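You operate a simulated robot arm through the tools that you are given. There is no shell and no other tool. Be economical: measure what you need, move in short steps, check, and stop when the job is done.

You run a simulated robot arm. Do the job below in one go: nothing can be reset, and whatever is moved stays where it is left.

Task
Free the frame on the post, loosening its clamp last.
Fine: park the gauge, wind the jack down and screw the thumb bolt out.

Only the result counts: the job must be done as asked and must still hold three seconds after the hand-in. Knocking over, shifting, dropping, spilling or breaking anything else fails it.

Robot
A 6-joint arm with a two-finger parallel gripper, fixed in place. Base frame: the origin is at the foot of the arm, x ahead of it, y to its left, z up; the work surface is at about z = 84. Readings come in cm, degrees, newtons and seconds.
With the tool pointing down near the work surface it reaches from about 36 to 82 cm from the base axis. Its first joint turns from -166.0 to 166.0 degrees. Payload 3.91 kg.
Tool frame: the origin (TCP) lies between the finger pads and is the grasp point; the fingertips stand 3 cm ahead of it; z points along the fingers, y is the line along which they close. The gripper opens to 11 cm. The fingers are 2 cm wide and 1 cm thick; the gripper's body (4.8 by 11.2 cm) begins 5.5 cm behind the TCP.
Orientation is that of the tool frame in the base frame, as a unit quaternion [x, y, z, w]. With the fingers straight down and closing along the base's y, the tool's x points along the base's -x, its y along +y and its z along -z.

Tools
- The arm moves only by the tool jog_arm. Its argument "rows" is a list of rows, each a list of 7 numbers: the shift along the base's x, y, z in cm, then the turn, a rotation vector about the base's x, y, z in degrees, then the opening in per cent of the stroke, from 0 (shut) to 100 (fully open). In form: [[dx, dy, dz, ax, ay, az, gripper], ...]. A call has 1 to 10 rows; each row is the pose to reach, as a shift and turn from the pose commanded when the call began. A row lasts 0.2 s, in which the tool goes at most 5 cm and 8.6 degrees; a call with a longer step from one row to the next is refused whole, and so is a gripper value outside its range. A pose out of reach is approached as far as the arm can. The call stops where the force on the tool passes 40 N (or 10 N more than at its start, if that is more) or the arm is blocked; 0.2 s more then pass. The fingers move at their own pace (about 4.5 cm/s each) and stop on an object; they squeeze with about 29 N. The grip force told is the motor's: it shows also when the fingers shut on nothing. Time passes only in rows, and 0.2 s behind the last, so rows that repeat a pose let the fingers close. The reply holds the time, the measured pose of the TCP, the force on the tool along the base axes, the opening and the grip force, in the units named above and with some noise, with the torque about the TCP (base axes, N m) and any sound that the robot's microphone picked up.
- Cameras (640 x 400 px; columns grow to the right, rows downward): "scene" is fixed at [5.02, 65.15, 170.88]; the picture's right is [-0.63, -0.77, 0.00], its down [-0.63, 0.52, -0.58] and it looks along [0.45, -0.37, -0.81] (base axes); focal length 258 px, centre (320, 200). "wrist" rides on the gripper at [7.7, 0.7, -11.4] in the tool frame; the picture's right is [-0.09, 1.00, 0.00], its down [-0.80, -0.07, -0.59] and it looks along [-0.59, -0.05, 0.80] (tool axes); focal length 270 px, centre (320, 200). There is no depth. A picture from a camera that has moved, and an enlarged one, comes with that camera's place and axes in the base frame and with its lens.
- grab_frame(camera): a new picture of that camera. No time passes.
- raise_lower(by): slides the trunk up (or, below 0, down) by that many cm; the arm rides with it, the base frame stays. It gives what a move gives, with no picture.
- enlarge(camera, box): a new picture of the part [left, top, right, bottom] of that camera's present view, enlarged. No time passes.
- close_job(): hands the job in; it is judged then, once.

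Work in short steps. Places have to be worked out from the pictures, the camera data and where the tool is seen: move nearer, look again, correct. Check each grasp and each placing, and mend what went wrong. You have 120 turns and 68 pictures in all, those below and enlarged ones among them. Open the gripper and draw the arm clear of the work before you hand the job in, unless the task says otherwise; then end with one line.

The tools are called after "Request:" by a JSON object that holds its "name" and its "arguments". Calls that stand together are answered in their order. jog_arm: Moves the arm, as the interface text tells. Its arguments: {"type":"object","properties":{"rows":{"type":"array","items":{"type":"array","items":{"type":"number"}}}},"required":["rows"]} The other tools are called the same way: raise_lower (by) slides the trunk up or down; grab_frame (camera) takes a picture; enlarge (camera, box) takes an enlarged picture of a part of a camera's view; close_job () hands the job in.

At the start:

```text
clock: 0.0
position: [23.63, 32.38, 139.59]
tcp_rot: [0.0, 1.0, 0.0, 0.0]
ft_force: [0.5, 0.1, 0.2]
wrist_torque: [0.02, 0.02, 0.01]
width: 10.99
finger_force: 0.0
trunk travel left (down, up): [-57.5, 3.5]
```

scene: 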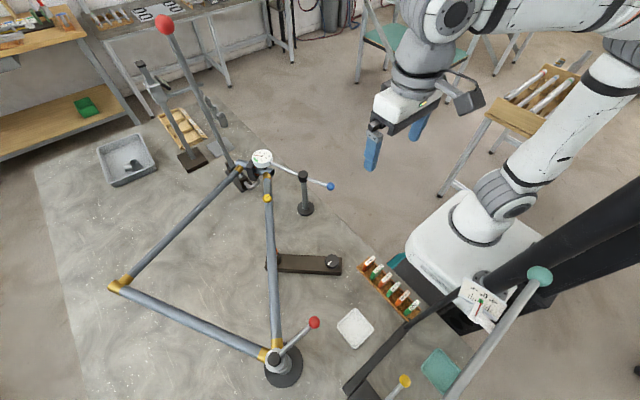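
wrist: 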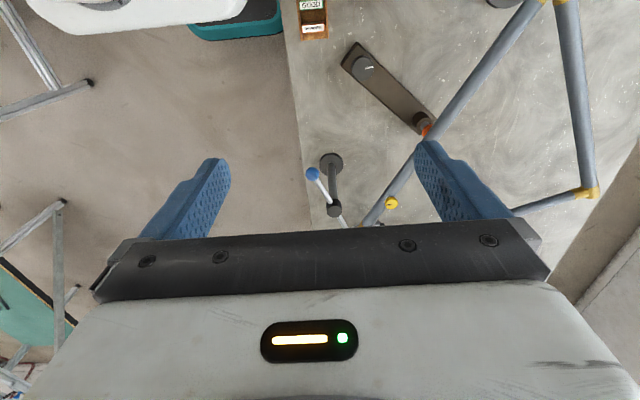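

I start by looking closely at the frame and its holders in the scene view.

Request:
{"name": "enlarge", "arguments": {"camera": "scene", "box": [200, 130, 360, 230]}}

Request:
{"name": "enlarge", "arguments": {"camera": "scene", "box": [220, 230, 380, 400]}}

Request:
{"name": "enlarge", "arguments": {"camera": "scene", "box": [80, 0, 280, 200]}}

Request:
{"name": "enlarge", "arguments": {"camera": "scene", "box": [340, 240, 560, 400]}}

```text
4.00 times, centred on (280, 180) of scene
camera zoom: at [5.02, 65.15, 170.88], right [-0.63, -0.77, 0.0], down [-0.63, 0.52, -0.58], along [0.45, -0.37, -0.81], focal length 1033 px, centre (480, 280)
```

zoom: 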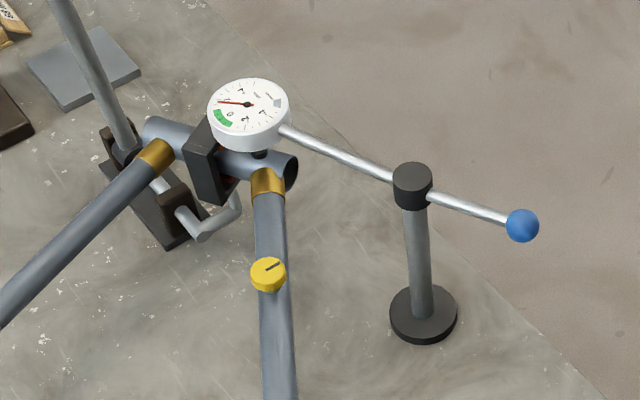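

```text
2.35 times, centred on (300, 315) of scene
camera zoom: at [5.02, 65.15, 170.88], right [-0.63, -0.77, 0.0], down [-0.63, 0.52, -0.58], along [0.45, -0.37, -0.81], focal length 608 px, centre (367, -71)
```

zoom: 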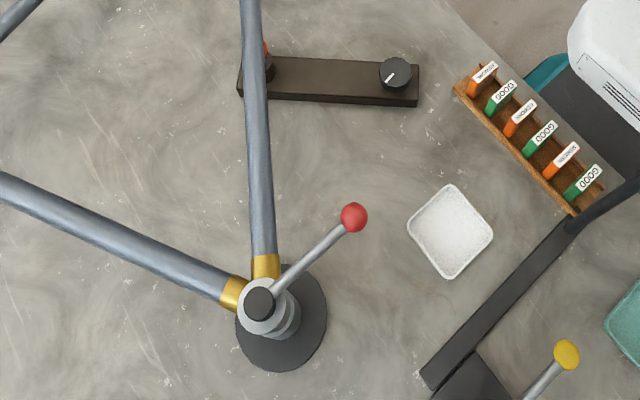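

```text
2.00 times, centred on (180, 100) of scene
camera zoom: at [5.02, 65.15, 170.88], right [-0.63, -0.77, 0.0], down [-0.63, 0.52, -0.58], along [0.45, -0.37, -0.81], focal length 517 px, centre (600, 400)
```

zoom: 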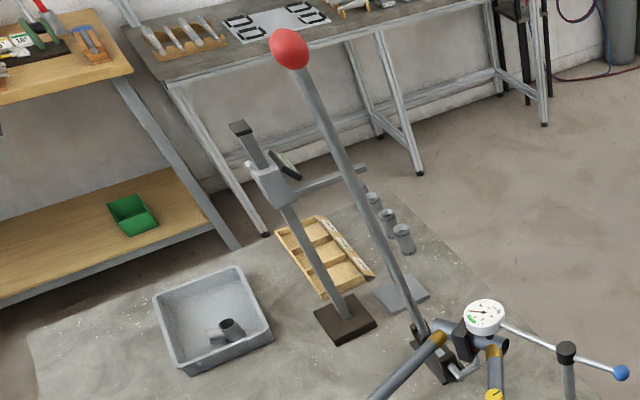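

```text
2.50 times, centred on (450, 320) of scene
camera zoom: at [5.02, 65.15, 170.88], right [-0.63, -0.77, 0.0], down [-0.63, 0.52, -0.58], along [0.45, -0.37, -0.81], focal length 646 px, centre (-5, -100)
```

zoom: 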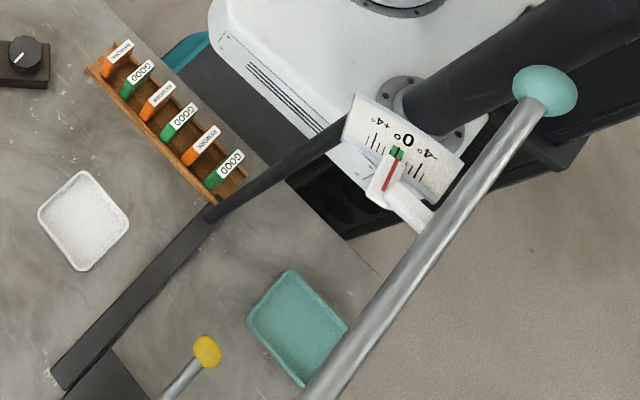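

Jack knob seems to be near (28,40), the post near (14.5,71), and the gauge stand near (54,33). I move up a little and forward to look at the head of the frame with the wrist camera.

Request:
{"name": "jog_arm", "arguments": {"rows": [[4, 0, -2, 0, 0, 0, 100], [8, 0, -4, 0, 0, 0, 100], [12, 0, -7, 0, 0, 0, 100], [16, 0, -10, 0, 0, 0, 100], [20, 0, -13, 0, 0, 0, 100]]}}

Request:
{"name": "grab_frame", "arguments": {"camera": "wrist"}}

```text
clock: 1.2
position: [43.93, 32.23, 126.67]
tcp_rot: [0.0, 1.0, 0.0, 0.0]
ft_force: [1.1, 0.2, 0.1]
wrist_torque: [-0.03, -0.02, 0.02]
width: 10.97
finger_force: 0.1
trunk travel left (down, up): [-57.5, 3.5]
```

```text
61 pictures are left
camera wrist: at [36.12, 32.91, 138.19], right [0.09, 1.0, 0.0], down [0.8, -0.07, 0.59], along [0.59, -0.05, -0.8], focal length 270 px, centre (320, 200)
```

wrist: 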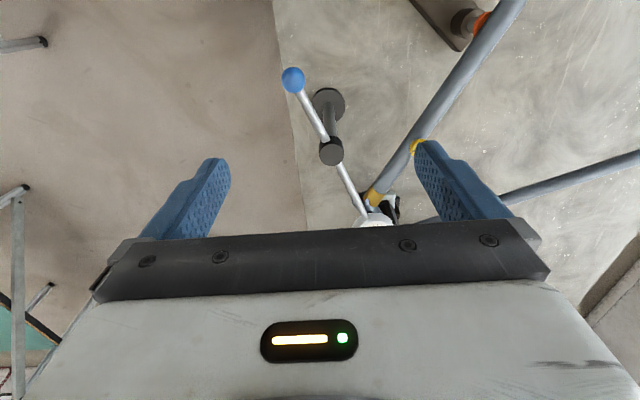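

The wrist camera sees little ahead of the fingers; I zoom tightly with the scene camera on the head, jack and post.

Request:
{"name": "enlarge", "arguments": {"camera": "scene", "box": [220, 140, 300, 210]}}

Request:
{"name": "enlarge", "arguments": {"camera": "scene", "box": [250, 305, 330, 395]}}

Request:
{"name": "enlarge", "arguments": {"camera": "scene", "box": [250, 230, 350, 290]}}

Request:
{"name": "enlarge", "arguments": {"camera": "wrist", "box": [270, 50, 430, 230]}}

```text
5.71 times, centred on (260, 175) of scene
camera zoom: at [5.02, 65.15, 170.88], right [-0.63, -0.77, 0.0], down [-0.63, 0.52, -0.58], along [0.45, -0.37, -0.81], focal length 1476 px, centre (663, 343)
```

zoom: 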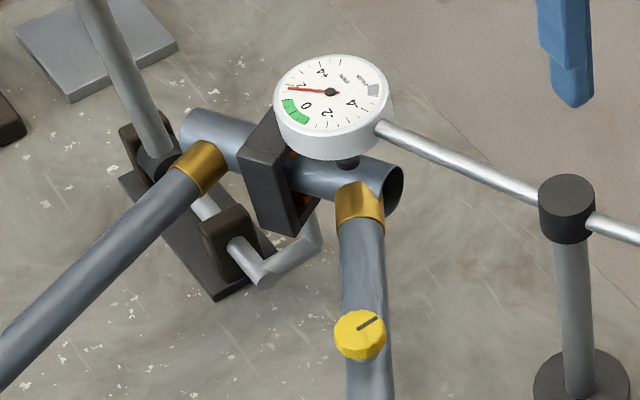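

```text
4.44 times, centred on (290, 350) of scene
camera zoom: at [5.02, 65.15, 170.88], right [-0.63, -0.77, 0.0], down [-0.63, 0.52, -0.58], along [0.45, -0.37, -0.81], focal length 1148 px, centre (453, -467)
```

zoom: 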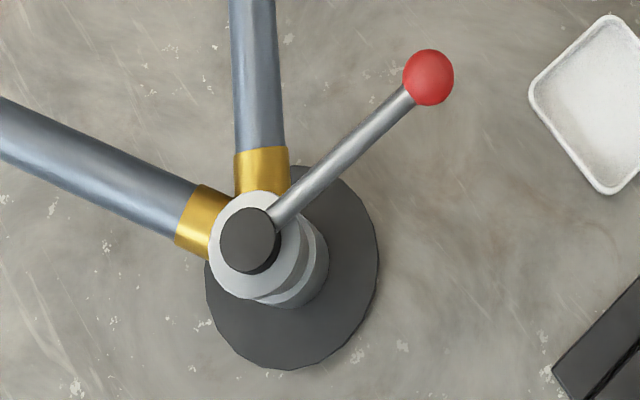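

```text
6.40 times, centred on (300, 260) of scene
camera zoom: at [5.02, 65.15, 170.88], right [-0.63, -0.77, 0.0], down [-0.63, 0.52, -0.58], along [0.45, -0.37, -0.81], focal length 1653 px, centre (448, -184)
```

zoom: 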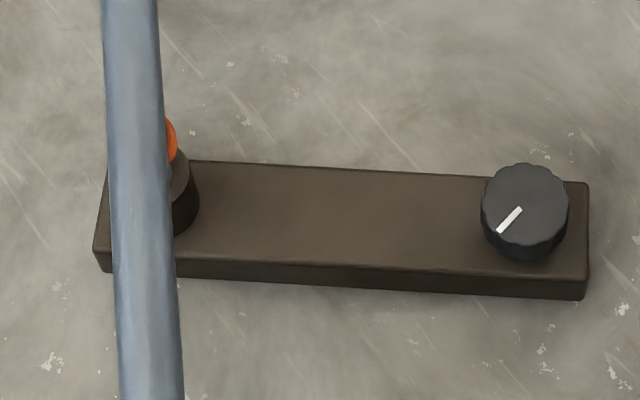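

```text
2.22 times, centred on (350, 140) of wrist
camera zoom: at [36.12, 32.91, 138.19], right [0.09, 1.0, 0.0], down [0.8, -0.07, 0.59], along [0.59, -0.05, -0.8], focal length 601 px, centre (253, 333)
```

zoom: 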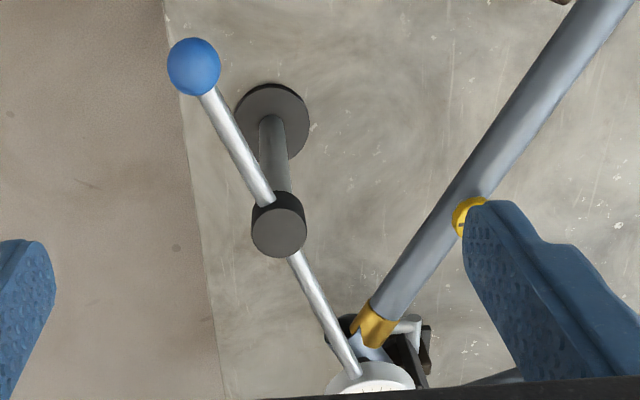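

The gauge arm pivots on its stand at about (52.5,33), with the blue ball near (43.2,29.2,105). I go above the ball, turned so the fingers close along its arc.

Request:
{"name": "jog_arm", "arguments": {"rows": [[-0.7, -3, -4, 0, 0, 8, 100], [-0.7, -3, -8, 0, 0, 16, 80], [-0.7, -3, -12, 0, 0, 23, 60], [-0.7, -3, -14, 0, 0, 23, 50], [-0.7, -3, -14, 0, 0, 23, 50]]}}

Request:
{"name": "grab_frame", "arguments": {"camera": "wrist"}}

Request:
{"name": "enlarge", "arguments": {"camera": "scene", "box": [240, 100, 400, 220]}}

```text
refused: row 1 steps farther than a row can; nothing moved
```

```text
56 pictures are left
camera wrist: at [36.12, 32.91, 138.19], right [0.09, 1.0, 0.0], down [0.8, -0.07, 0.59], along [0.59, -0.05, -0.8], focal length 270 px, centre (320, 200)
```

wrist: 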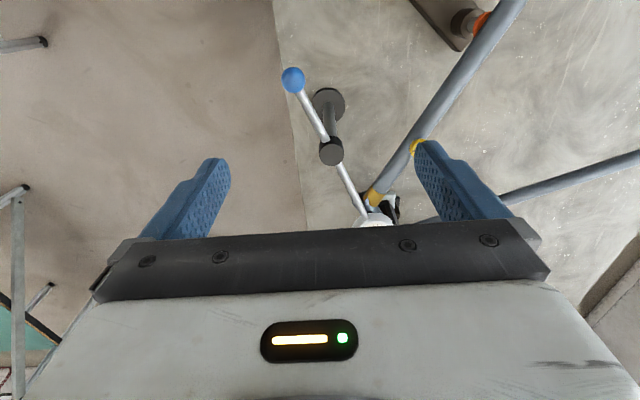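

```text
3.33 times, centred on (320, 160) of scene
camera zoom: at [5.02, 65.15, 170.88], right [-0.63, -0.77, 0.0], down [-0.63, 0.52, -0.58], along [0.45, -0.37, -0.81], focal length 861 px, centre (320, 333)
```

zoom: 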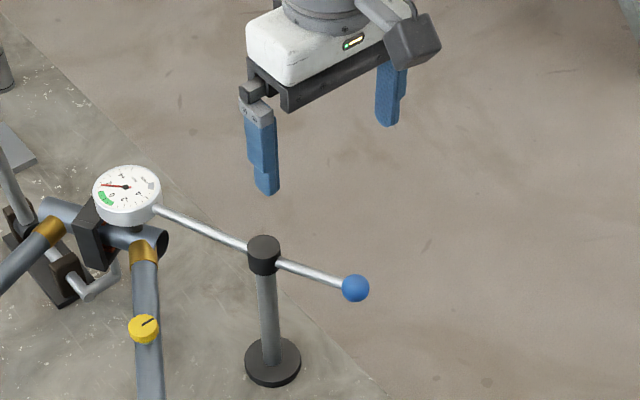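

The step was too long; I repeat it with shorter rows.

Request:
{"name": "jog_arm", "arguments": {"rows": [[-0.3, -1.5, -3, 0, 0, 8, 100], [-0.7, -3, -6, 0, 0, 16, 80], [-0.7, -3, -10, 0, 0, 23, 60], [-0.7, -3, -14, 0, 0, 23, 50], [-0.7, -3, -14, 0, 0, 23, 50]]}}

Request:
{"name": "grab_frame", "arguments": {"camera": "wrist"}}

Request:
{"name": "enlarge", "arguments": {"camera": "scene", "box": [240, 100, 400, 220]}}

```text
clock: 2.4
position: [42.88, 29.27, 112.91]
tcp_rot: [-0.199, 0.98, 0.0, 0.0]
ft_force: [-0.2, -0.4, 0.8]
wrist_torque: [0.0, -0.02, -0.01]
width: 5.49
finger_force: 0.0
trunk travel left (down, up): [-57.5, 3.5]
```

```text
54 pictures are left
camera wrist: at [35.37, 26.96, 124.42], right [-0.31, 0.95, 0.0], down [0.76, 0.25, 0.59], along [0.57, 0.18, -0.8], focal length 270 px, centre (320, 200)
```

wrist: 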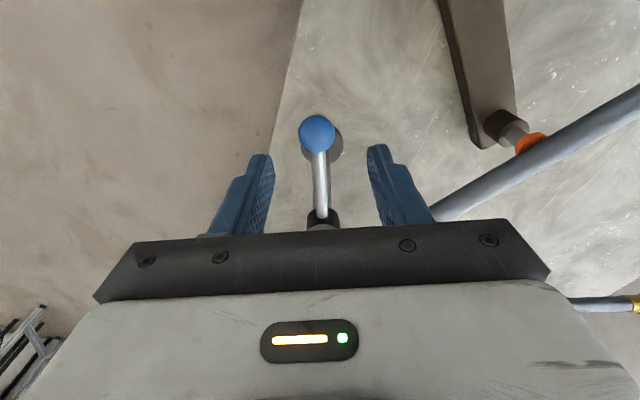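

```text
3.33 times, centred on (320, 160) of scene
camera zoom: at [5.02, 65.15, 170.88], right [-0.63, -0.77, 0.0], down [-0.63, 0.52, -0.58], along [0.45, -0.37, -0.81], focal length 861 px, centre (320, 333)
```

zoom: 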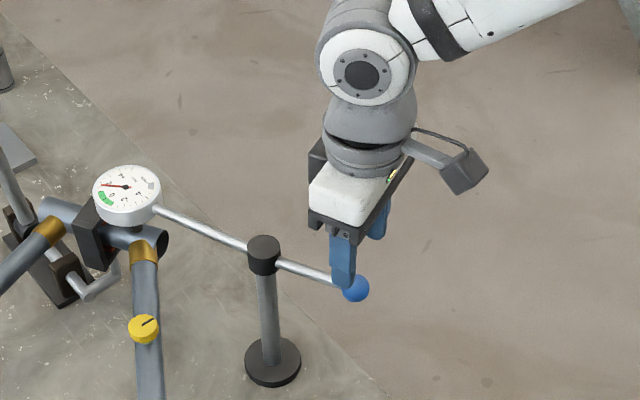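

The ball sits between the fingers, at about (43.3,29.2,105). I go down and close loosely around it.

Request:
{"name": "jog_arm", "arguments": {"rows": [[0.3, 0, -4, 0, 0, 0, 50], [0.3, 0, -7.4, 0, 0, 0, 50], [0.3, 0, -7.4, 0, 0, 0, 35], [0.3, 0, -7.4, 0, 0, 0, 30], [0.3, 0, -7.4, 0, 0, 0, 30]]}}

Request:
{"name": "enlarge", "arguments": {"camera": "scene", "box": [240, 100, 400, 220]}}

```text
clock: 3.6
position: [43.16, 29.37, 105.42]
tcp_rot: [-0.2, 0.98, -0.001, 0.001]
ft_force: [-0.1, 0.2, -0.9]
wrist_torque: [-0.01, 0.01, 0.01]
width: 3.3
finger_force: 0.2
trunk travel left (down, up): [-57.5, 3.5]
```

```text
3.33 times, centred on (320, 160) of scene
camera zoom: at [5.02, 65.15, 170.88], right [-0.63, -0.77, 0.0], down [-0.63, 0.52, -0.58], along [0.45, -0.37, -0.81], focal length 861 px, centre (320, 333)
```

zoom: 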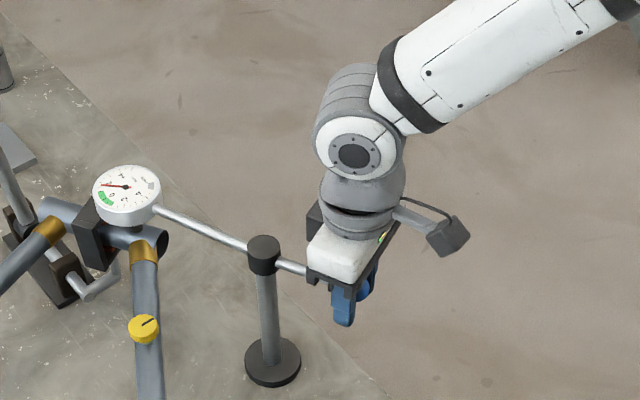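

I swing the ball clockwise (seen from above), so the gauge goes away from the frame: 16 degrees first.

Request:
{"name": "jog_arm", "arguments": {"rows": [[-0.2, 0.67, 0, 0, 0, -4, 30], [-0.42, 1.33, 0, 0, 0, -8, 30], [-0.55, 2.0, 0, 0, 0, -12, 30], [-0.66, 2.7, 0, 0, 0, -16, 30]]}}

Request:
{"name": "enlarge", "arguments": {"camera": "scene", "box": [240, 100, 400, 220]}}

```text
clock: 4.6
position: [42.5, 32.07, 105.25]
tcp_rot: [-0.06, 0.998, 0.0, 0.0]
ft_force: [0.4, -0.7, -1.0]
wrist_torque: [0.03, -0.02, 0.03]
width: 3.34
finger_force: 0.6
trunk travel left (down, up): [-57.5, 3.5]
```

```text
3.33 times, centred on (320, 160) of scene
camera zoom: at [5.02, 65.15, 170.88], right [-0.63, -0.77, 0.0], down [-0.63, 0.52, -0.58], along [0.45, -0.37, -0.81], focal length 861 px, centre (320, 333)
```

zoom: 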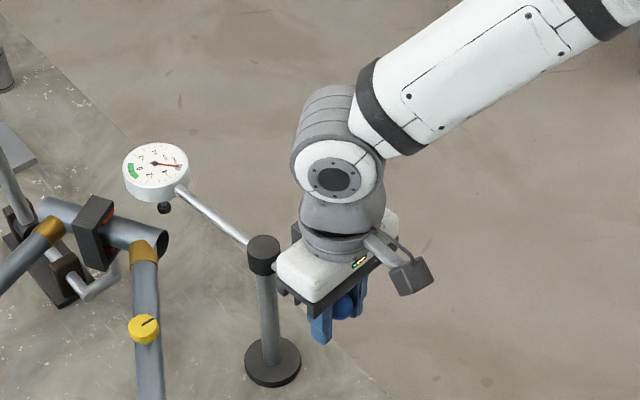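

The gauge swung off the head tube freely. I continue the swing to about 80 degrees.

Request:
{"name": "jog_arm", "arguments": {"rows": [[-0.04, 1.4, 0, 0, 0, -8, 30], [0.11, 2.79, 0, 0, 0, -16, 30], [0.46, 4.15, 0, 0, 0, -24, 30], [0.99, 5.43, 0, 0, 0, -32, 30], [1.69, 6.64, 0, 0, 0, -40, 30], [2.55, 7.74, 0, 0, 0, -48, 30], [3.57, 8.7, 0, 0, 0, -56, 30], [4.71, 9.52, 0, 0, 0, -64, 30]]}}

Request:
{"name": "enlarge", "arguments": {"camera": "scene", "box": [240, 100, 400, 220]}}

```text
clock: 6.0
position: [44.58, 38.85, 105.12]
tcp_rot: [0.351, 0.936, -0.009, -0.002]
ft_force: [-16.1, -28.3, 5.5]
wrist_torque: [-0.29, -0.22, 0.18]
width: 4.95
finger_force: 16.8
trunk travel left (down, up): [-57.5, 3.5]
stopped in row 7: the force on the tool passed its limit at 46 N (the readings are from after the stop); the commanded pose is now the measured one
```

```text
3.33 times, centred on (320, 160) of scene
camera zoom: at [5.02, 65.15, 170.88], right [-0.63, -0.77, 0.0], down [-0.63, 0.52, -0.58], along [0.45, -0.37, -0.81], focal length 861 px, centre (320, 333)
```

zoom: 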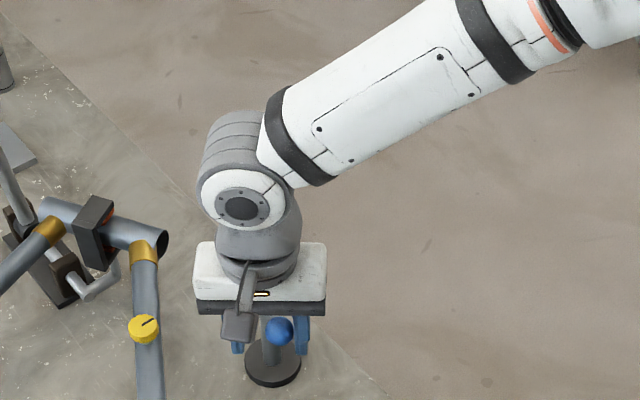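

The arm met a stop after about 60 degrees, so the gauge should be parked. I ease back, open and lift clear to look.

Request:
{"name": "jog_arm", "arguments": {"rows": [[-0.3, -0.4, 0, 0, 0, 0, 50], [-0.3, -0.4, 0, 0, 0, 0, 60], [-0.3, -0.4, 4, 0, 0, 0, 60], [-0.3, -0.4, 8, 0, 0, 0, 60], [-2, -0.4, 12, 0, 0, 0, 60], [-6, -0.4, 14, 0, 0, 8, 60]]}}

Request:
{"name": "grab_frame", "arguments": {"camera": "scene"}}

```text
clock: 7.5
position: [38.68, 39.12, 119.02]
tcp_rot: [0.285, 0.959, -0.007, -0.001]
ft_force: [-0.2, -0.8, -0.9]
wrist_torque: [0.0, -0.02, 0.02]
width: 6.59
finger_force: 0.1
trunk travel left (down, up): [-57.5, 3.5]
```

```text
49 pictures are left
```

scene: 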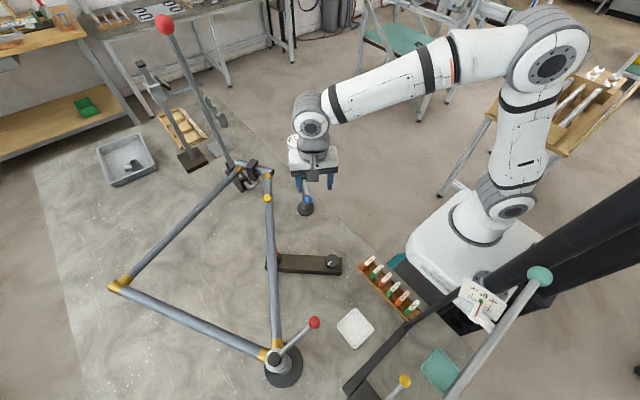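

Gauge is off. Next I move above the jack's knob near (28,40) and look.

Request:
{"name": "jog_arm", "arguments": {"rows": [[-3, 0, -2, 0, 0, 8, 60], [-6, 0, -4, 0, 0, 16, 70], [-9, 0.5, -7, 0, 0, 24, 80], [-10.7, 0.9, -10, 0, 0, 32, 80], [-10.7, 0.9, -14, 0, 0, 33, 80]]}}

Request:
{"name": "grab_frame", "arguments": {"camera": "wrist"}}

```text
clock: 8.7
position: [28.05, 39.86, 104.78]
tcp_rot: [0.0, 1.0, -0.007, 0.001]
ft_force: [0.4, 1.1, 0.6]
wrist_torque: [0.0, 0.03, -0.01]
width: 8.82
finger_force: 0.1
trunk travel left (down, up): [-57.5, 3.5]
```

```text
48 pictures are left
camera wrist: at [20.2, 40.69, 116.21], right [0.09, 1.0, -0.02], down [0.8, -0.06, 0.6], along [0.59, -0.07, -0.8], focal length 270 px, centre (320, 200)
```

wrist: 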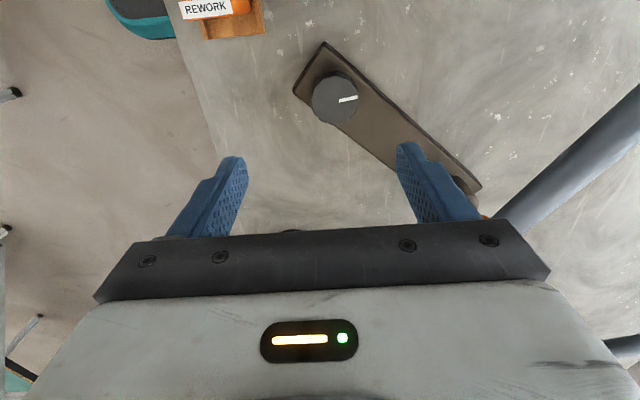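

The knob is at about (28,40.8), with its top near z 90. I centre over it, go down with open fingers, and grip.

Request:
{"name": "jog_arm", "arguments": {"rows": [[0, 0.9, -4, 0, 0, 0, 80], [0, 0.9, -8, 0, 0, 0, 80], [0, 0.9, -11, 0, 0, 0, 80], [0, 0.9, -13.3, 0, 0, 0, 80], [0, 0.9, -13.3, 0, 0, 0, 50], [0, 0.9, -13.3, 0, 0, 0, 30], [0, 0.9, -13.3, 0, 0, 0, 20], [0, 0.9, -13.3, 0, 0, 0, 20]]}}

Request:
{"name": "enlarge", "arguments": {"camera": "scene", "box": [250, 200, 370, 290]}}

```text
clock: 10.6
position: [28.21, 41.04, 91.71]
tcp_rot: [0.0, 1.0, -0.002, 0.004]
ft_force: [-4.7, 13.0, -11.6]
wrist_torque: [0.68, 0.68, 0.01]
width: 4.51
finger_force: 44.9
trunk travel left (down, up): [-57.5, 3.5]
stopped in row 8: the force on the tool passed its limit at 41 N (the readings are from after the stop); the commanded pose is now the measured one
```

```text
4.44 times, centred on (310, 245) of scene
camera zoom: at [5.02, 65.15, 170.88], right [-0.63, -0.77, 0.0], down [-0.63, 0.52, -0.58], along [0.45, -0.37, -0.81], focal length 1148 px, centre (364, 0)
```

zoom: 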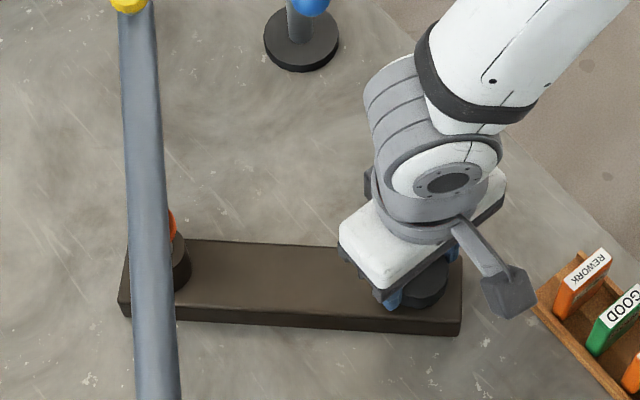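

Gripped at 4.5 cm. I turn it 24 degrees counter-clockwise and read the effect.

Request:
{"name": "jog_arm", "arguments": {"rows": [[0, 0.1, 0, 0, 0, 0, 30], [0, 0.1, 0, 0, 0, 8, 30], [0, 0.1, 0, 0, 0, 16, 30], [0, 0.1, 0, 0, 0, 24, 30]]}}

Request:
{"name": "enlarge", "arguments": {"camera": "scene", "box": [250, 220, 350, 290]}}

```text
clock: 11.6
position: [28.14, 41.08, 91.76]
tcp_rot: [-0.209, 0.978, -0.002, 0.004]
ft_force: [-10.2, 18.0, -23.4]
wrist_torque: [0.76, -0.32, -0.05]
width: 4.51
finger_force: 45.0
trunk travel left (down, up): [-57.5, 3.5]
```

```text
5.71 times, centred on (300, 255) of scene
camera zoom: at [5.02, 65.15, 170.88], right [-0.63, -0.77, 0.0], down [-0.63, 0.52, -0.58], along [0.45, -0.37, -0.81], focal length 1476 px, centre (434, -114)
```

zoom: 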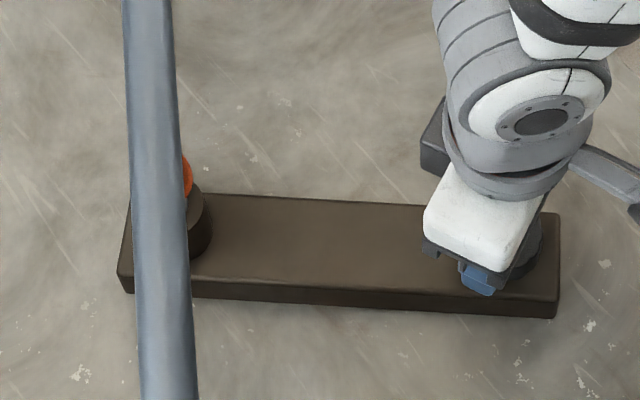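

Turning is nearly torque-free. I check with the wrist camera that the knob really followed.

Request:
{"name": "enlarge", "arguments": {"camera": "wrist", "box": [200, 40, 480, 240]}}

```text
2.00 times, centred on (340, 140) of wrist
camera zoom: at [20.64, 38.6, 103.14], right [-0.33, 0.95, -0.01], down [0.76, 0.26, 0.6], along [0.57, 0.19, -0.8], focal length 541 px, centre (280, 320)
```

zoom: 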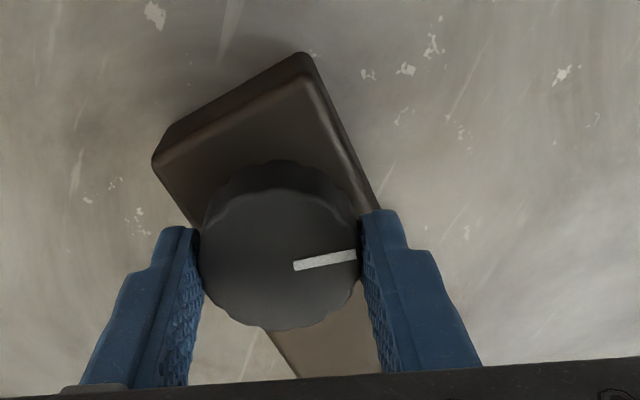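

The knob turned with the fingers. I turn on by 64 degrees, easing down a little for the pull, and look at the jack's head.

Request:
{"name": "jog_arm", "arguments": {"rows": [[0, 0.1, -0.15, 0, 0, 8, 30], [0, 0.1, -0.15, 0, 0, 16, 30], [0, 0.1, -0.15, 0, 0, 24, 30], [0, 0.1, -0.15, 0, 0, 32, 30], [0, 0.1, -0.15, 0, 0, 40, 30], [0, 0.1, -0.15, 0, 0, 48, 30], [0, 0.1, -0.15, 0, 0, 56, 30], [0, 0.1, -0.15, 0, 0, 64, 30]]}}

Request:
{"name": "enlarge", "arguments": {"camera": "scene", "box": [250, 220, 350, 290]}}

```text
clock: 13.3
position: [27.99, 40.99, 91.73]
tcp_rot: [-0.696, 0.718, 0.0, 0.005]
ft_force: [-18.8, 14.1, 9.1]
wrist_torque: [1.34, 0.53, 0.0]
width: 4.5
finger_force: 45.1
trunk travel left (down, up): [-57.5, 3.5]
```

```text
5.71 times, centred on (300, 255) of scene
camera zoom: at [5.02, 65.15, 170.88], right [-0.63, -0.77, 0.0], down [-0.63, 0.52, -0.58], along [0.45, -0.37, -0.81], focal length 1476 px, centre (434, -114)
```

zoom: 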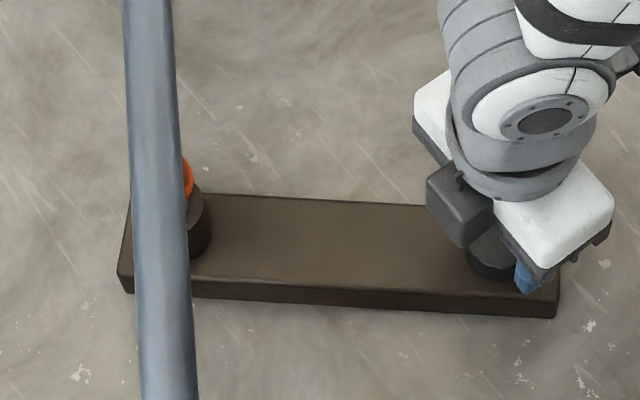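

No clear change in the jack head yet. I release, rise and go to the earlier viewpoint (42.9,29.3,112.9) to compare the jack's spindle with the earlier picture.

Request:
{"name": "jog_arm", "arguments": {"rows": [[0, 0, 0, 0, 0, 0, 60], [0, 0, 0.5, 0, 0, 0, 80], [0, 0, 4, 0, 0, -8, 80], [1, -1, 8, 0, 0, -16, 80], [3, -3, 12, 0, 0, -24, 80], [5, -5, 15, 0, 0, -32, 80], [8, -7, 18, 0, 0, -40, 80], [11, -9, 21.1, 0, 0, -48, 80], [13.5, -11, 21.1, 0, 0, -56, 60], [14.9, -11.7, 21.1, 0, 0, -65, 50]]}}

Request:
{"name": "enlarge", "arguments": {"camera": "wrist", "box": [400, 40, 640, 240]}}

```text
refused: row 10 steps farther than a row can; nothing moved
```

```text
2.00 times, centred on (520, 140) of wrist
camera zoom: at [26.9, 33.36, 103.13], right [-0.99, 0.12, -0.01], down [0.09, 0.79, 0.6], along [0.08, 0.6, -0.8], focal length 541 px, centre (-80, 320)
```

zoom: 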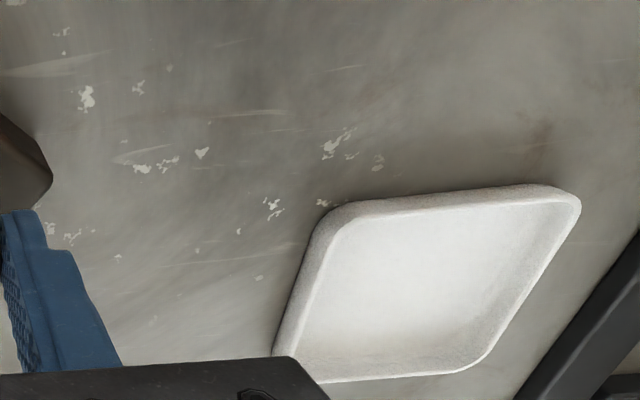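

Row 10 turned 9 degrees; I redo it with 8-degree steps, and look only afterwards.

Request:
{"name": "jog_arm", "arguments": {"rows": [[0, 0, 0, 0, 0, 0, 60], [0, 0, 0.5, 0, 0, 0, 80], [0, 0, 4, 0, 0, -8.3, 80], [1, -1, 8, 0, 0, -16.5, 80], [3, -3, 12, 0, 0, -24.5, 80], [5, -5, 15, 0, 0, -32.5, 80], [8, -7, 18, 0, 0, -40.5, 80], [11, -9, 21.1, 0, 0, -48.5, 80], [13.5, -11, 21.1, 0, 0, -56.5, 60], [14.9, -11.7, 21.1, 0, 0, -64.5, 50]]}}

```text
clock: 15.6
position: [43.21, 28.92, 112.62]
tcp_rot: [-0.202, 0.979, -0.002, 0.004]
ft_force: [0.5, -0.1, -0.1]
wrist_torque: [-0.03, 0.01, 0.01]
width: 5.51
finger_force: 0.2
trunk travel left (down, up): [-57.5, 3.5]
```

Now the comparison picture.

Request:
{"name": "grab_frame", "arguments": {"camera": "wrist"}}

Request:
{"name": "enlarge", "arguments": {"camera": "wrist", "box": [440, 60, 600, 180]}}

```text
42 pictures are left
camera wrist: at [35.69, 26.5, 124.05], right [-0.31, 0.95, 0.0], down [0.76, 0.25, 0.6], along [0.57, 0.18, -0.8], focal length 270 px, centre (320, 200)
```

wrist: 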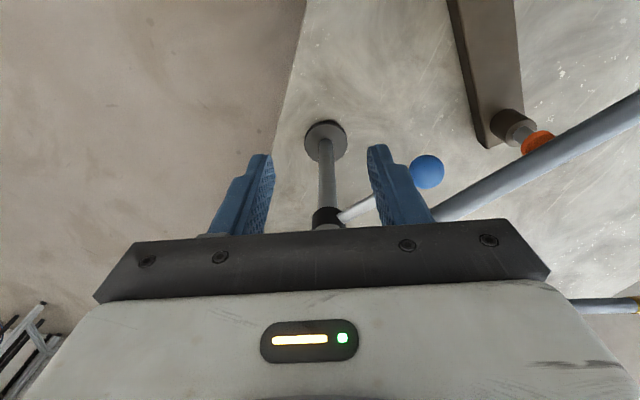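

```text
3.33 times, centred on (520, 120) of wrist
camera zoom: at [35.69, 26.5, 124.05], right [-0.31, 0.95, 0.0], down [0.76, 0.25, 0.6], along [0.57, 0.18, -0.8], focal length 901 px, centre (-347, 467)
```

zoom: 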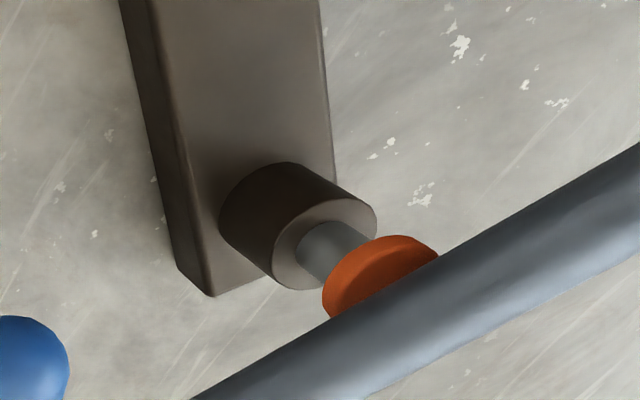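

The pad perhaps dropped a little, but I need more turns to be sure. I go back above the knob turned to about -80 degrees, ready for a long counter-clockwise stroke.

Request:
{"name": "jog_arm", "arguments": {"rows": [[-2, 2, 0, 0, 0, -8.4, 60], [-4, 4, 0, 0, 0, -16.8, 70], [-6, 6, 0, 0, 0, -25.2, 80], [-8, 8, 0, 0, 0, -33.6, 80], [-10, 9, 0, 0, 0, -42, 80], [-12, 10.5, -2, 0, 0, -50.4, 80], [-14, 11.5, -4, 0, 0, -58.8, 80], [-15.1, 12, -7, 0, 0, -67.2, 80], [-15.1, 12, -10, 0, 0, -75.6, 80], [-15.1, 12, -13, 0, 0, -84, 80]]}}

Request:
{"name": "jog_arm", "arguments": {"rows": [[0, 0, -2, 0, 0, -8.4, 80], [0, 0, -3, 0, 0, -16.8, 80]]}}

Request:
{"name": "grab_frame", "arguments": {"camera": "wrist"}}

```text
clock: 17.8
position: [28.13, 41.33, 99.65]
tcp_rot: [0.505, 0.863, -0.004, 0.002]
ft_force: [0.0, 0.4, 0.9]
wrist_torque: [0.0, 0.01, -0.01]
width: 8.79
finger_force: 0.0
trunk travel left (down, up): [-57.5, 3.5]
```

```text
clock: 18.4
position: [27.9, 41.44, 96.75]
tcp_rot: [0.626, 0.78, -0.004, 0.001]
ft_force: [0.7, 0.1, 0.5]
wrist_torque: [0.0, 0.0, -0.01]
width: 8.8
finger_force: 0.1
trunk travel left (down, up): [-57.5, 3.5]
```

```text
40 pictures are left
camera wrist: at [26.85, 49.19, 108.06], right [0.99, 0.13, 0.0], down [0.11, -0.79, 0.6], along [0.07, -0.6, -0.8], focal length 270 px, centre (320, 200)
```

wrist: 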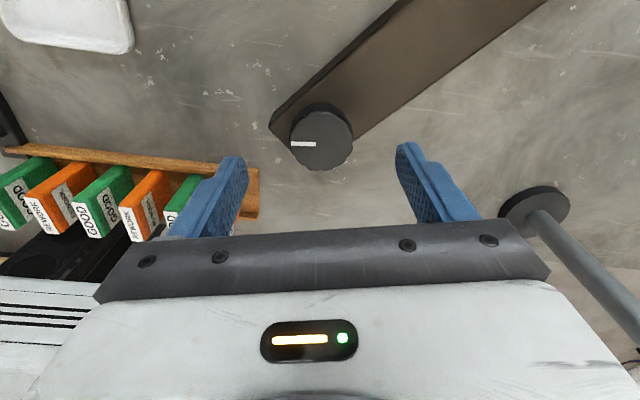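

Knob centre at (27.8,41.05). I correct, go down, grip and turn counter-clockwise.

Request:
{"name": "jog_arm", "arguments": {"rows": [[0, -0.4, -3, 0, 0, 0, 80], [0, -0.4, -5, 0, 0, 0, 80], [0, -0.4, -5, 0, 0, 0, 50], [0, -0.4, -5, 0, 0, 0, 39], [0, -0.4, -5, 0, 0, 0, 37], [0, -0.4, -5, 0, 0, 0, 37]]}}

Request:
{"name": "jog_arm", "arguments": {"rows": [[0, 0, 0, 0, 0, 8.4, 35], [0, 0, 0, 0, 0, 16.8, 35], [0, 0, 0, 0, 0, 25.2, 35], [0, 0, 0, 0, 0, 33.6, 35], [0, 0, 0, 0, 0, 42, 35], [0, 0, 0, 0, 0, 50.4, 35], [0, 0, 0, 0, 0, 58.8, 35], [0, 0, 0, 0, 0, 67.2, 35], [0, 0, 0, 0, 0, 75.6, 35], [0, 0, 0, 0, 0, 84, 35]]}}

Request:
{"name": "jog_arm", "arguments": {"rows": [[0, 0, 0, 0, 0, 8.4, 35], [0, 0, 0, 0, 0, 16.8, 35], [0, 0, 0, 0, 0, 25.2, 35], [0, 0, 0, 0, 0, 33.6, 35], [0, 0, 0, 0, 0, 42, 35], [0, 0, 0, 0, 0, 50.4, 35], [0, 0, 0, 0, 0, 58.8, 35], [0, 0, 0, 0, 0, 67.2, 35], [0, 0, 0, 0, 0, 75.6, 35], [0, 0, 0, 0, 0, 84, 35]]}}

Request:
{"name": "enlarge", "arguments": {"camera": "scene", "box": [250, 220, 350, 290]}}

```text
clock: 19.8
position: [27.99, 41.02, 91.76]
tcp_rot: [0.626, 0.78, -0.004, 0.001]
ft_force: [10.3, 1.2, -0.6]
wrist_torque: [0.29, -0.53, 0.03]
width: 4.51
finger_force: 39.4
trunk travel left (down, up): [-57.5, 3.5]
```

```text
clock: 21.9
position: [27.97, 41.09, 91.77]
tcp_rot: [-0.059, 0.998, -0.002, 0.004]
ft_force: [-3.7, 18.4, -5.6]
wrist_torque: [0.46, 0.11, -0.03]
width: 4.5
finger_force: 45.1
trunk travel left (down, up): [-57.5, 3.5]
```

```text
clock: 24.1
position: [27.95, 40.7, 91.85]
tcp_rot: [0.711, -0.703, -0.001, -0.002]
ft_force: [2.6, -3.1, -1.6]
wrist_torque: [-0.11, -0.3, -0.64]
width: 4.55
finger_force: 44.4
trunk travel left (down, up): [-57.5, 3.5]
```

```text
5.71 times, centred on (300, 255) of scene
camera zoom: at [5.02, 65.15, 170.88], right [-0.63, -0.77, 0.0], down [-0.63, 0.52, -0.58], along [0.45, -0.37, -0.81], focal length 1476 px, centre (434, -114)
```

zoom: 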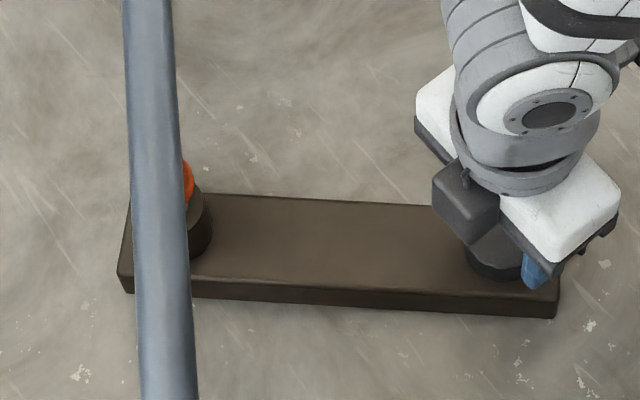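

A torque of 0.64 N m showed up: perhaps the stop. The orange pad looks lower. I look at the knob through the wrist camera.

Request:
{"name": "enlarge", "arguments": {"camera": "wrist", "box": [200, 40, 480, 240]}}

```text
2.00 times, centred on (340, 140) of wrist
camera zoom: at [27.3, 33.02, 103.21], right [-1.0, 0.08, 0.0], down [0.06, 0.8, 0.6], along [0.05, 0.6, -0.8], focal length 541 px, centre (280, 320)
```

zoom: 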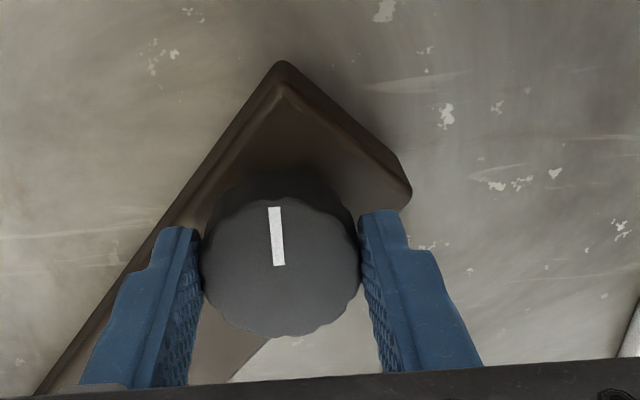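

The mark turned only 180 degrees in all, then the fingers slipped: the jack is at its stop. I release, rise and travel above the yellow thumb bolt near (55.3,46.2,101), turning the wrist back on the way.

Request:
{"name": "jog_arm", "arguments": {"rows": [[0, 0, 0, 0, 0, 0, 60], [0, 0, 1, 0, 0, 0, 80], [0, 0, 5, 0, 0, -8.4, 80], [0, 0, 10, 0, 0, -16.8, 80], [1, 0, 14.5, 0, 0, -25.2, 80], [2, 0, 19, 0, 0, -33.6, 80], [5, 0.5, 22, 0, 0, -42, 80], [8, 1, 24, 0, 0, -50.4, 80], [11, 1.5, 26, 0, 0, -58.8, 80], [14, 2, 26, 0, 0, -67.2, 80]]}}

Request:
{"name": "jog_arm", "arguments": {"rows": [[2, 0.5, 0, 0, 0, -8.4, 80], [4, 1, 0, 0, 0, -16.8, 80], [6, 1.5, 0, 0, 0, -25.2, 80], [8, 2, 0, 0, 0, -33.6, 80], [10, 2.5, 0, 0, 0, -42, 80], [12, 3, 0, 0, 0, -50.4, 80], [13.4, 3.5, -1, 0, 0, -58.8, 70], [13.4, 3.5, -2, 0, 0, -67.2, 60], [13.4, 3.5, -3, 0, 0, -75.6, 50], [13.4, 3.5, -4, 0, 0, -84, 50]]}}

Request:
{"name": "grab_frame", "arguments": {"camera": "wrist"}}

Request:
{"name": "enlarge", "arguments": {"camera": "scene", "box": [220, 120, 340, 220]}}

```text
clock: 26.4
position: [42.01, 42.6, 117.75]
tcp_rot: [-0.202, 0.979, -0.002, 0.003]
ft_force: [0.2, 0.5, -1.1]
wrist_torque: [-0.02, 0.04, 0.04]
width: 8.8
finger_force: 0.0
trunk travel left (down, up): [-57.5, 3.5]
```

```text
clock: 28.6
position: [55.26, 46.24, 113.72]
tcp_rot: [0.505, 0.863, -0.004, 0.002]
ft_force: [0.7, 0.3, 0.5]
wrist_torque: [0.03, -0.01, -0.03]
width: 5.49
finger_force: 0.1
trunk travel left (down, up): [-57.5, 3.5]
```

```text
37 pictures are left
camera wrist: at [52.13, 53.37, 125.04], right [0.91, 0.41, 0.0], down [0.33, -0.73, 0.6], along [0.24, -0.55, -0.8], focal length 270 px, centre (320, 200)
```

wrist: 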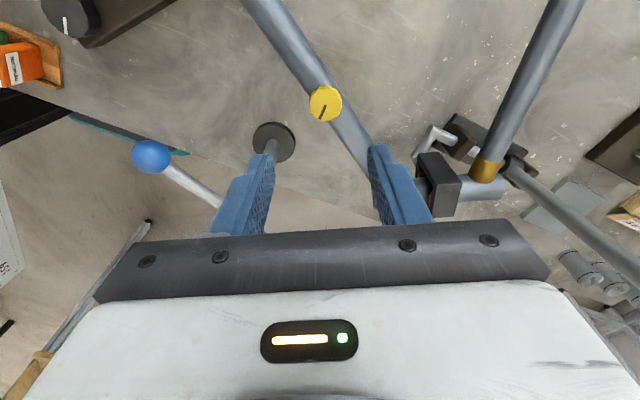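

```text
4.00 times, centred on (280, 170) of scene
camera zoom: at [5.02, 65.15, 170.88], right [-0.63, -0.77, 0.0], down [-0.63, 0.52, -0.58], along [0.45, -0.37, -0.81], focal length 1033 px, centre (480, 320)
```

zoom: 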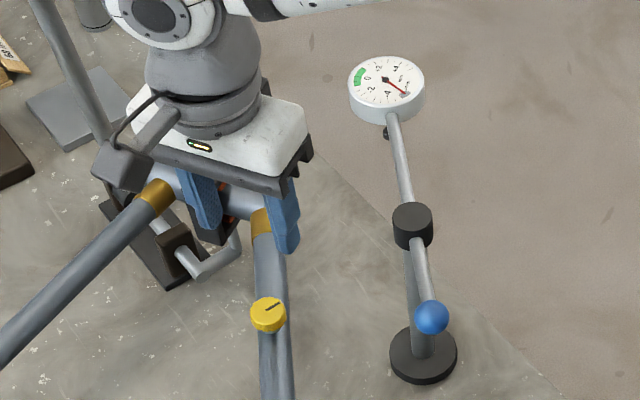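

The gauge's needle points at its parked mark. The thumb bolt's head is at (55.5,46.6), top near z 101; I go down so the tips stay above the tube, and grip.

Request:
{"name": "jog_arm", "arguments": {"rows": [[0.1, 0.2, -4, 0, 0, 0, 50], [0.25, 0.35, -8, 0, 0, 0, 50], [0.25, 0.35, -10, 0, 0, 0, 50], [0.25, 0.35, -10.9, 0, 0, 0, 50]]}}

Request:
{"name": "enlarge", "arguments": {"camera": "wrist", "box": [200, 40, 480, 240]}}

Request:
{"name": "enlarge", "arguments": {"camera": "scene", "box": [240, 170, 300, 220]}}

```text
clock: 29.6
position: [55.6, 46.77, 103.0]
tcp_rot: [0.505, 0.863, -0.005, 0.002]
ft_force: [1.0, -0.5, -0.4]
wrist_torque: [0.0, -0.03, -0.01]
width: 5.5
finger_force: 0.0
trunk travel left (down, up): [-57.5, 3.5]
```

```text
2.00 times, centred on (340, 140) of wrist
camera zoom: at [52.3, 53.85, 114.36], right [0.91, 0.41, 0.0], down [0.33, -0.73, 0.6], along [0.24, -0.55, -0.8], focal length 541 px, centre (280, 320)
```

zoom: 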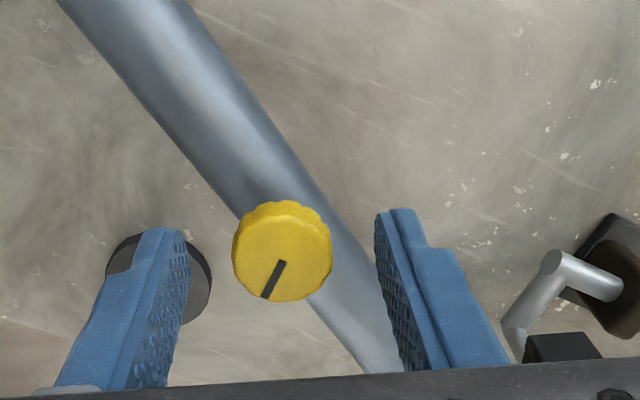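

```text
8.00 times, centred on (270, 195) of scene
camera zoom: at [5.02, 65.15, 170.88], right [-0.63, -0.77, 0.0], down [-0.63, 0.52, -0.58], along [0.45, -0.37, -0.81], focal length 2067 px, centre (720, 240)
```

zoom: 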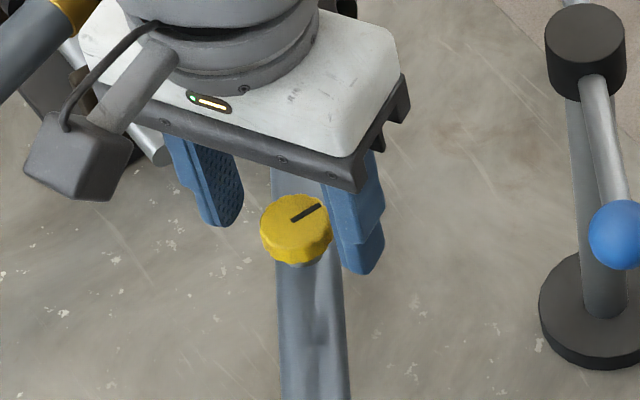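

Knob is centred between the fingers. I close on it and turn 80 degrees counter-clockwise.

Request:
{"name": "jog_arm", "arguments": {"rows": [[-0.1, 0, -0.3, 0, 0, 0, 40], [-0.1, 0, -0.3, 0, 0, 0, 30], [-0.1, 0, -0.3, 0, 0, 0, 25], [-0.1, 0, -0.3, 0, 0, 0, 24]]}}

Request:
{"name": "jog_arm", "arguments": {"rows": [[0, 0, 0, 0, 0, 8.4, 23], [0, 0, 0, 0, 0, 16.8, 23], [0, 0, 0, 0, 0, 25.2, 23], [0, 0, 0, 0, 0, 33.6, 23], [0, 0, 0, 0, 0, 42, 23]]}}

Request:
{"name": "enlarge", "arguments": {"camera": "wrist", "box": [200, 40, 480, 240]}}

```text
clock: 30.6
position: [55.64, 46.75, 102.63]
tcp_rot: [0.505, 0.863, -0.003, 0.001]
ft_force: [5.3, 4.6, 2.1]
wrist_torque: [0.21, -0.21, 0.01]
width: 2.86
finger_force: 40.5
trunk travel left (down, up): [-57.5, 3.5]
```

```text
clock: 31.8
position: [55.37, 46.56, 102.61]
tcp_rot: [0.16, 0.987, -0.004, 0.002]
ft_force: [-5.6, -5.7, 3.3]
wrist_torque: [-0.35, 0.13, -0.02]
width: 2.84
finger_force: 45.3
trunk travel left (down, up): [-57.5, 3.5]
```

```text
2.00 times, centred on (340, 140) of wrist
camera zoom: at [48.23, 49.79, 114.06], right [0.4, 0.92, -0.01], down [0.74, -0.32, 0.6], along [0.55, -0.24, -0.8], focal length 541 px, centre (280, 320)
```

zoom: 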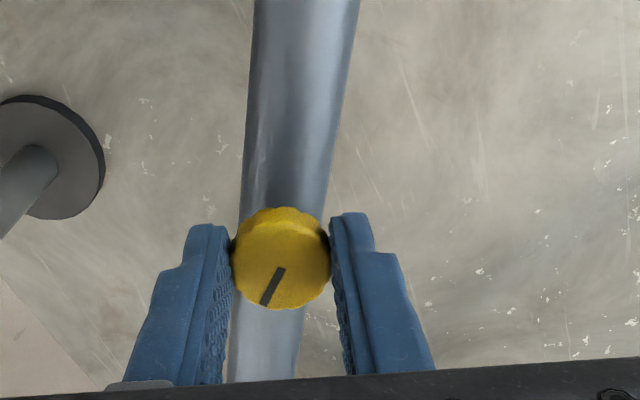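

It turns freely with the grip. I continue to about +74 degrees.

Request:
{"name": "jog_arm", "arguments": {"rows": [[0, 0, 0, 0, 0, 8.4, 23], [0, 0, 0, 0, 0, 16.8, 23], [0, 0, 0, 0, 0, 25.2, 23], [0, 0, 0, 0, 0, 33.6, 23], [0, 0, 0, 0, 0, 42, 23], [0, 0, 0, 0, 0, 50.4, 23], [0, 0, 0, 0, 0, 58.8, 23], [0, 0, 0, 0, 0, 67.2, 23], [0, 0, 0, 0, 0, 75.6, 23], [0, 0, 0, 0, 0, 84, 23]]}}

Request:
{"name": "jog_arm", "arguments": {"rows": [[0, 0, 0, 0, 0, 8.4, 23], [0, 0, 0, 0, 0, 16.8, 23], [0, 0, 0, 0, 0, 25.2, 23]]}}

Request:
{"name": "enlarge", "arguments": {"camera": "wrist", "box": [200, 40, 480, 240]}}

```text
clock: 34.0
position: [55.58, 46.23, 102.73]
tcp_rot: [-0.541, 0.841, 0.001, 0.005]
ft_force: [1.5, -31.6, 4.1]
wrist_torque: [-1.06, 0.07, -0.09]
width: 2.84
finger_force: 45.2
trunk travel left (down, up): [-57.5, 3.5]
```

```text
clock: 34.8
position: [55.7, 46.31, 102.72]
tcp_rot: [0.711, -0.703, -0.001, -0.006]
ft_force: [10.8, -27.1, 9.0]
wrist_torque: [-0.93, -0.42, -0.02]
width: 2.82
finger_force: 45.1
trunk travel left (down, up): [-57.5, 3.5]
```

```text
2.00 times, centred on (340, 140) of wrist
camera zoom: at [54.95, 38.57, 114.09], right [-1.0, 0.08, -0.01], down [0.06, 0.8, 0.6], along [0.05, 0.6, -0.8], focal length 541 px, centre (280, 320)
```

zoom: 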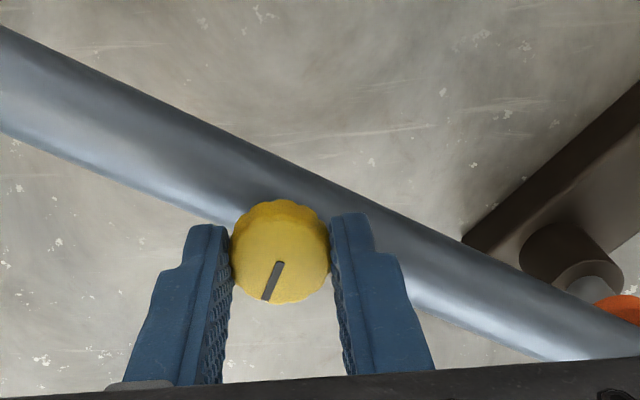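

About 150 degrees so far, with some side force. I ease the side load and keep turning; the wrist may go farther.

Request:
{"name": "jog_arm", "arguments": {"rows": [[0.1, -0.25, 0.05, 0, 0, 8.4, 23], [0.1, -0.25, 0.05, 0, 0, 16.8, 23], [0.1, -0.25, 0.05, 0, 0, 25.2, 23], [0.1, -0.25, 0.05, 0, 0, 33.6, 23], [0.1, -0.25, 0.1, 0, 0, 42, 23], [0.1, -0.25, 0.1, 0, 0, 50.4, 23], [0.1, -0.25, 0.1, 0, 0, 58.8, 23], [0.1, -0.25, 0.1, 0, 0, 67.2, 23], [0.1, -0.25, 0.1, 0, 0, 75.6, 23], [0.1, -0.25, 0.1, 0, 0, 84, 23]]}}

```text
clock: 37.0
position: [55.83, 46.39, 102.79]
tcp_rot: [0.999, -0.046, -0.002, -0.004]
ft_force: [25.2, 8.8, 18.1]
wrist_torque: [0.37, -0.41, -0.04]
width: 2.86
finger_force: 45.4
trunk travel left (down, up): [-57.5, 3.5]
```

The wrist goes on. I follow the forces (a bit +x and up) and turn another 84 degrees.

Request:
{"name": "jog_arm", "arguments": {"rows": [[0.25, 0.1, 0.15, 0, 0, 8.4, 23], [0.25, 0.1, 0.15, 0, 0, 16.8, 23], [0.25, 0.1, 0.2, 0, 0, 25.2, 23], [0.25, 0.1, 0.2, 0, 0, 33.6, 23], [0.2, 0.1, 0.2, 0, 0, 42, 23], [0.2, 0.1, 0.2, 0, 0, 50.4, 23], [0.2, 0.1, 0.2, 0, 0, 58.8, 23], [0.2, 0.1, 0.25, 0, 0, 67.2, 23], [0.2, 0.1, 0.25, 0, 0, 75.6, 23], [0.2, 0.1, 0.25, 0, 0, 84, 23]]}}

Request:
{"name": "enlarge", "arguments": {"camera": "wrist", "box": [200, 40, 480, 240]}}

Request:
{"name": "enlarge", "arguments": {"camera": "scene", "box": [220, 140, 320, 220]}}

```text
clock: 38.7
position: [55.38, 46.36, 102.56]
tcp_rot: [0.943, 0.331, 0.018, 0.024]
ft_force: [14.9, -28.3, 0.3]
wrist_torque: [-0.58, -0.97, -0.16]
width: 2.85
finger_force: 44.9
out of reach, approached as far as the arm can: row 5, 6, 7, 8
trunk travel left (down, up): [-57.5, 3.5]
stopped in row 8: the force on the tool passed its limit at 140 N (the readings are from after the stop); the commanded pose is now the measured one
```

```text
2.00 times, centred on (340, 140) of wrist
camera zoom: at [61.03, 50.97, 114.19], right [0.55, -0.83, 0.05], down [-0.7, -0.43, 0.57], along [-0.45, -0.35, -0.82], focal length 541 px, centre (280, 320)
```

zoom: 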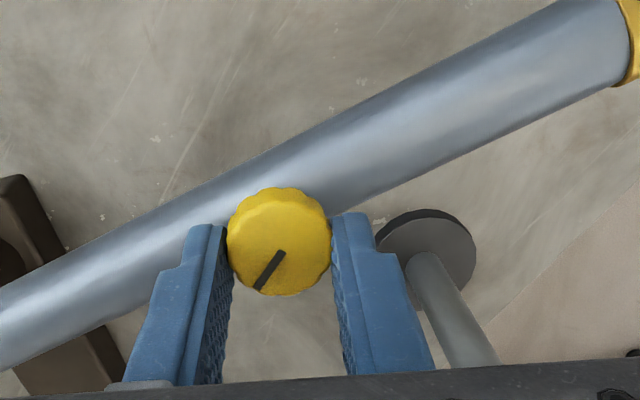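

```text
5.00 times, centred on (270, 180) of scene
camera zoom: at [5.02, 65.15, 170.88], right [-0.63, -0.77, 0.0], down [-0.63, 0.52, -0.58], along [0.45, -0.37, -0.81], focal length 1292 px, centre (570, 300)
```

zoom: 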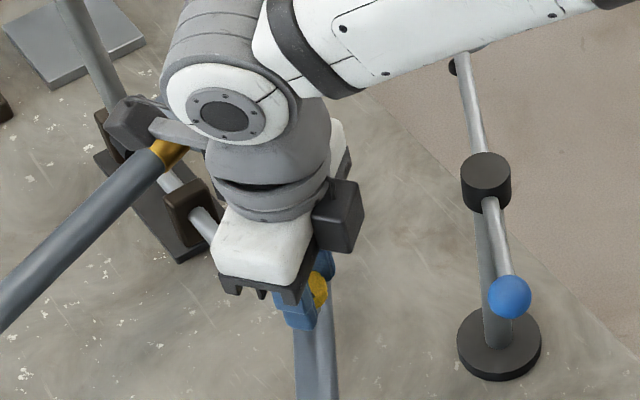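

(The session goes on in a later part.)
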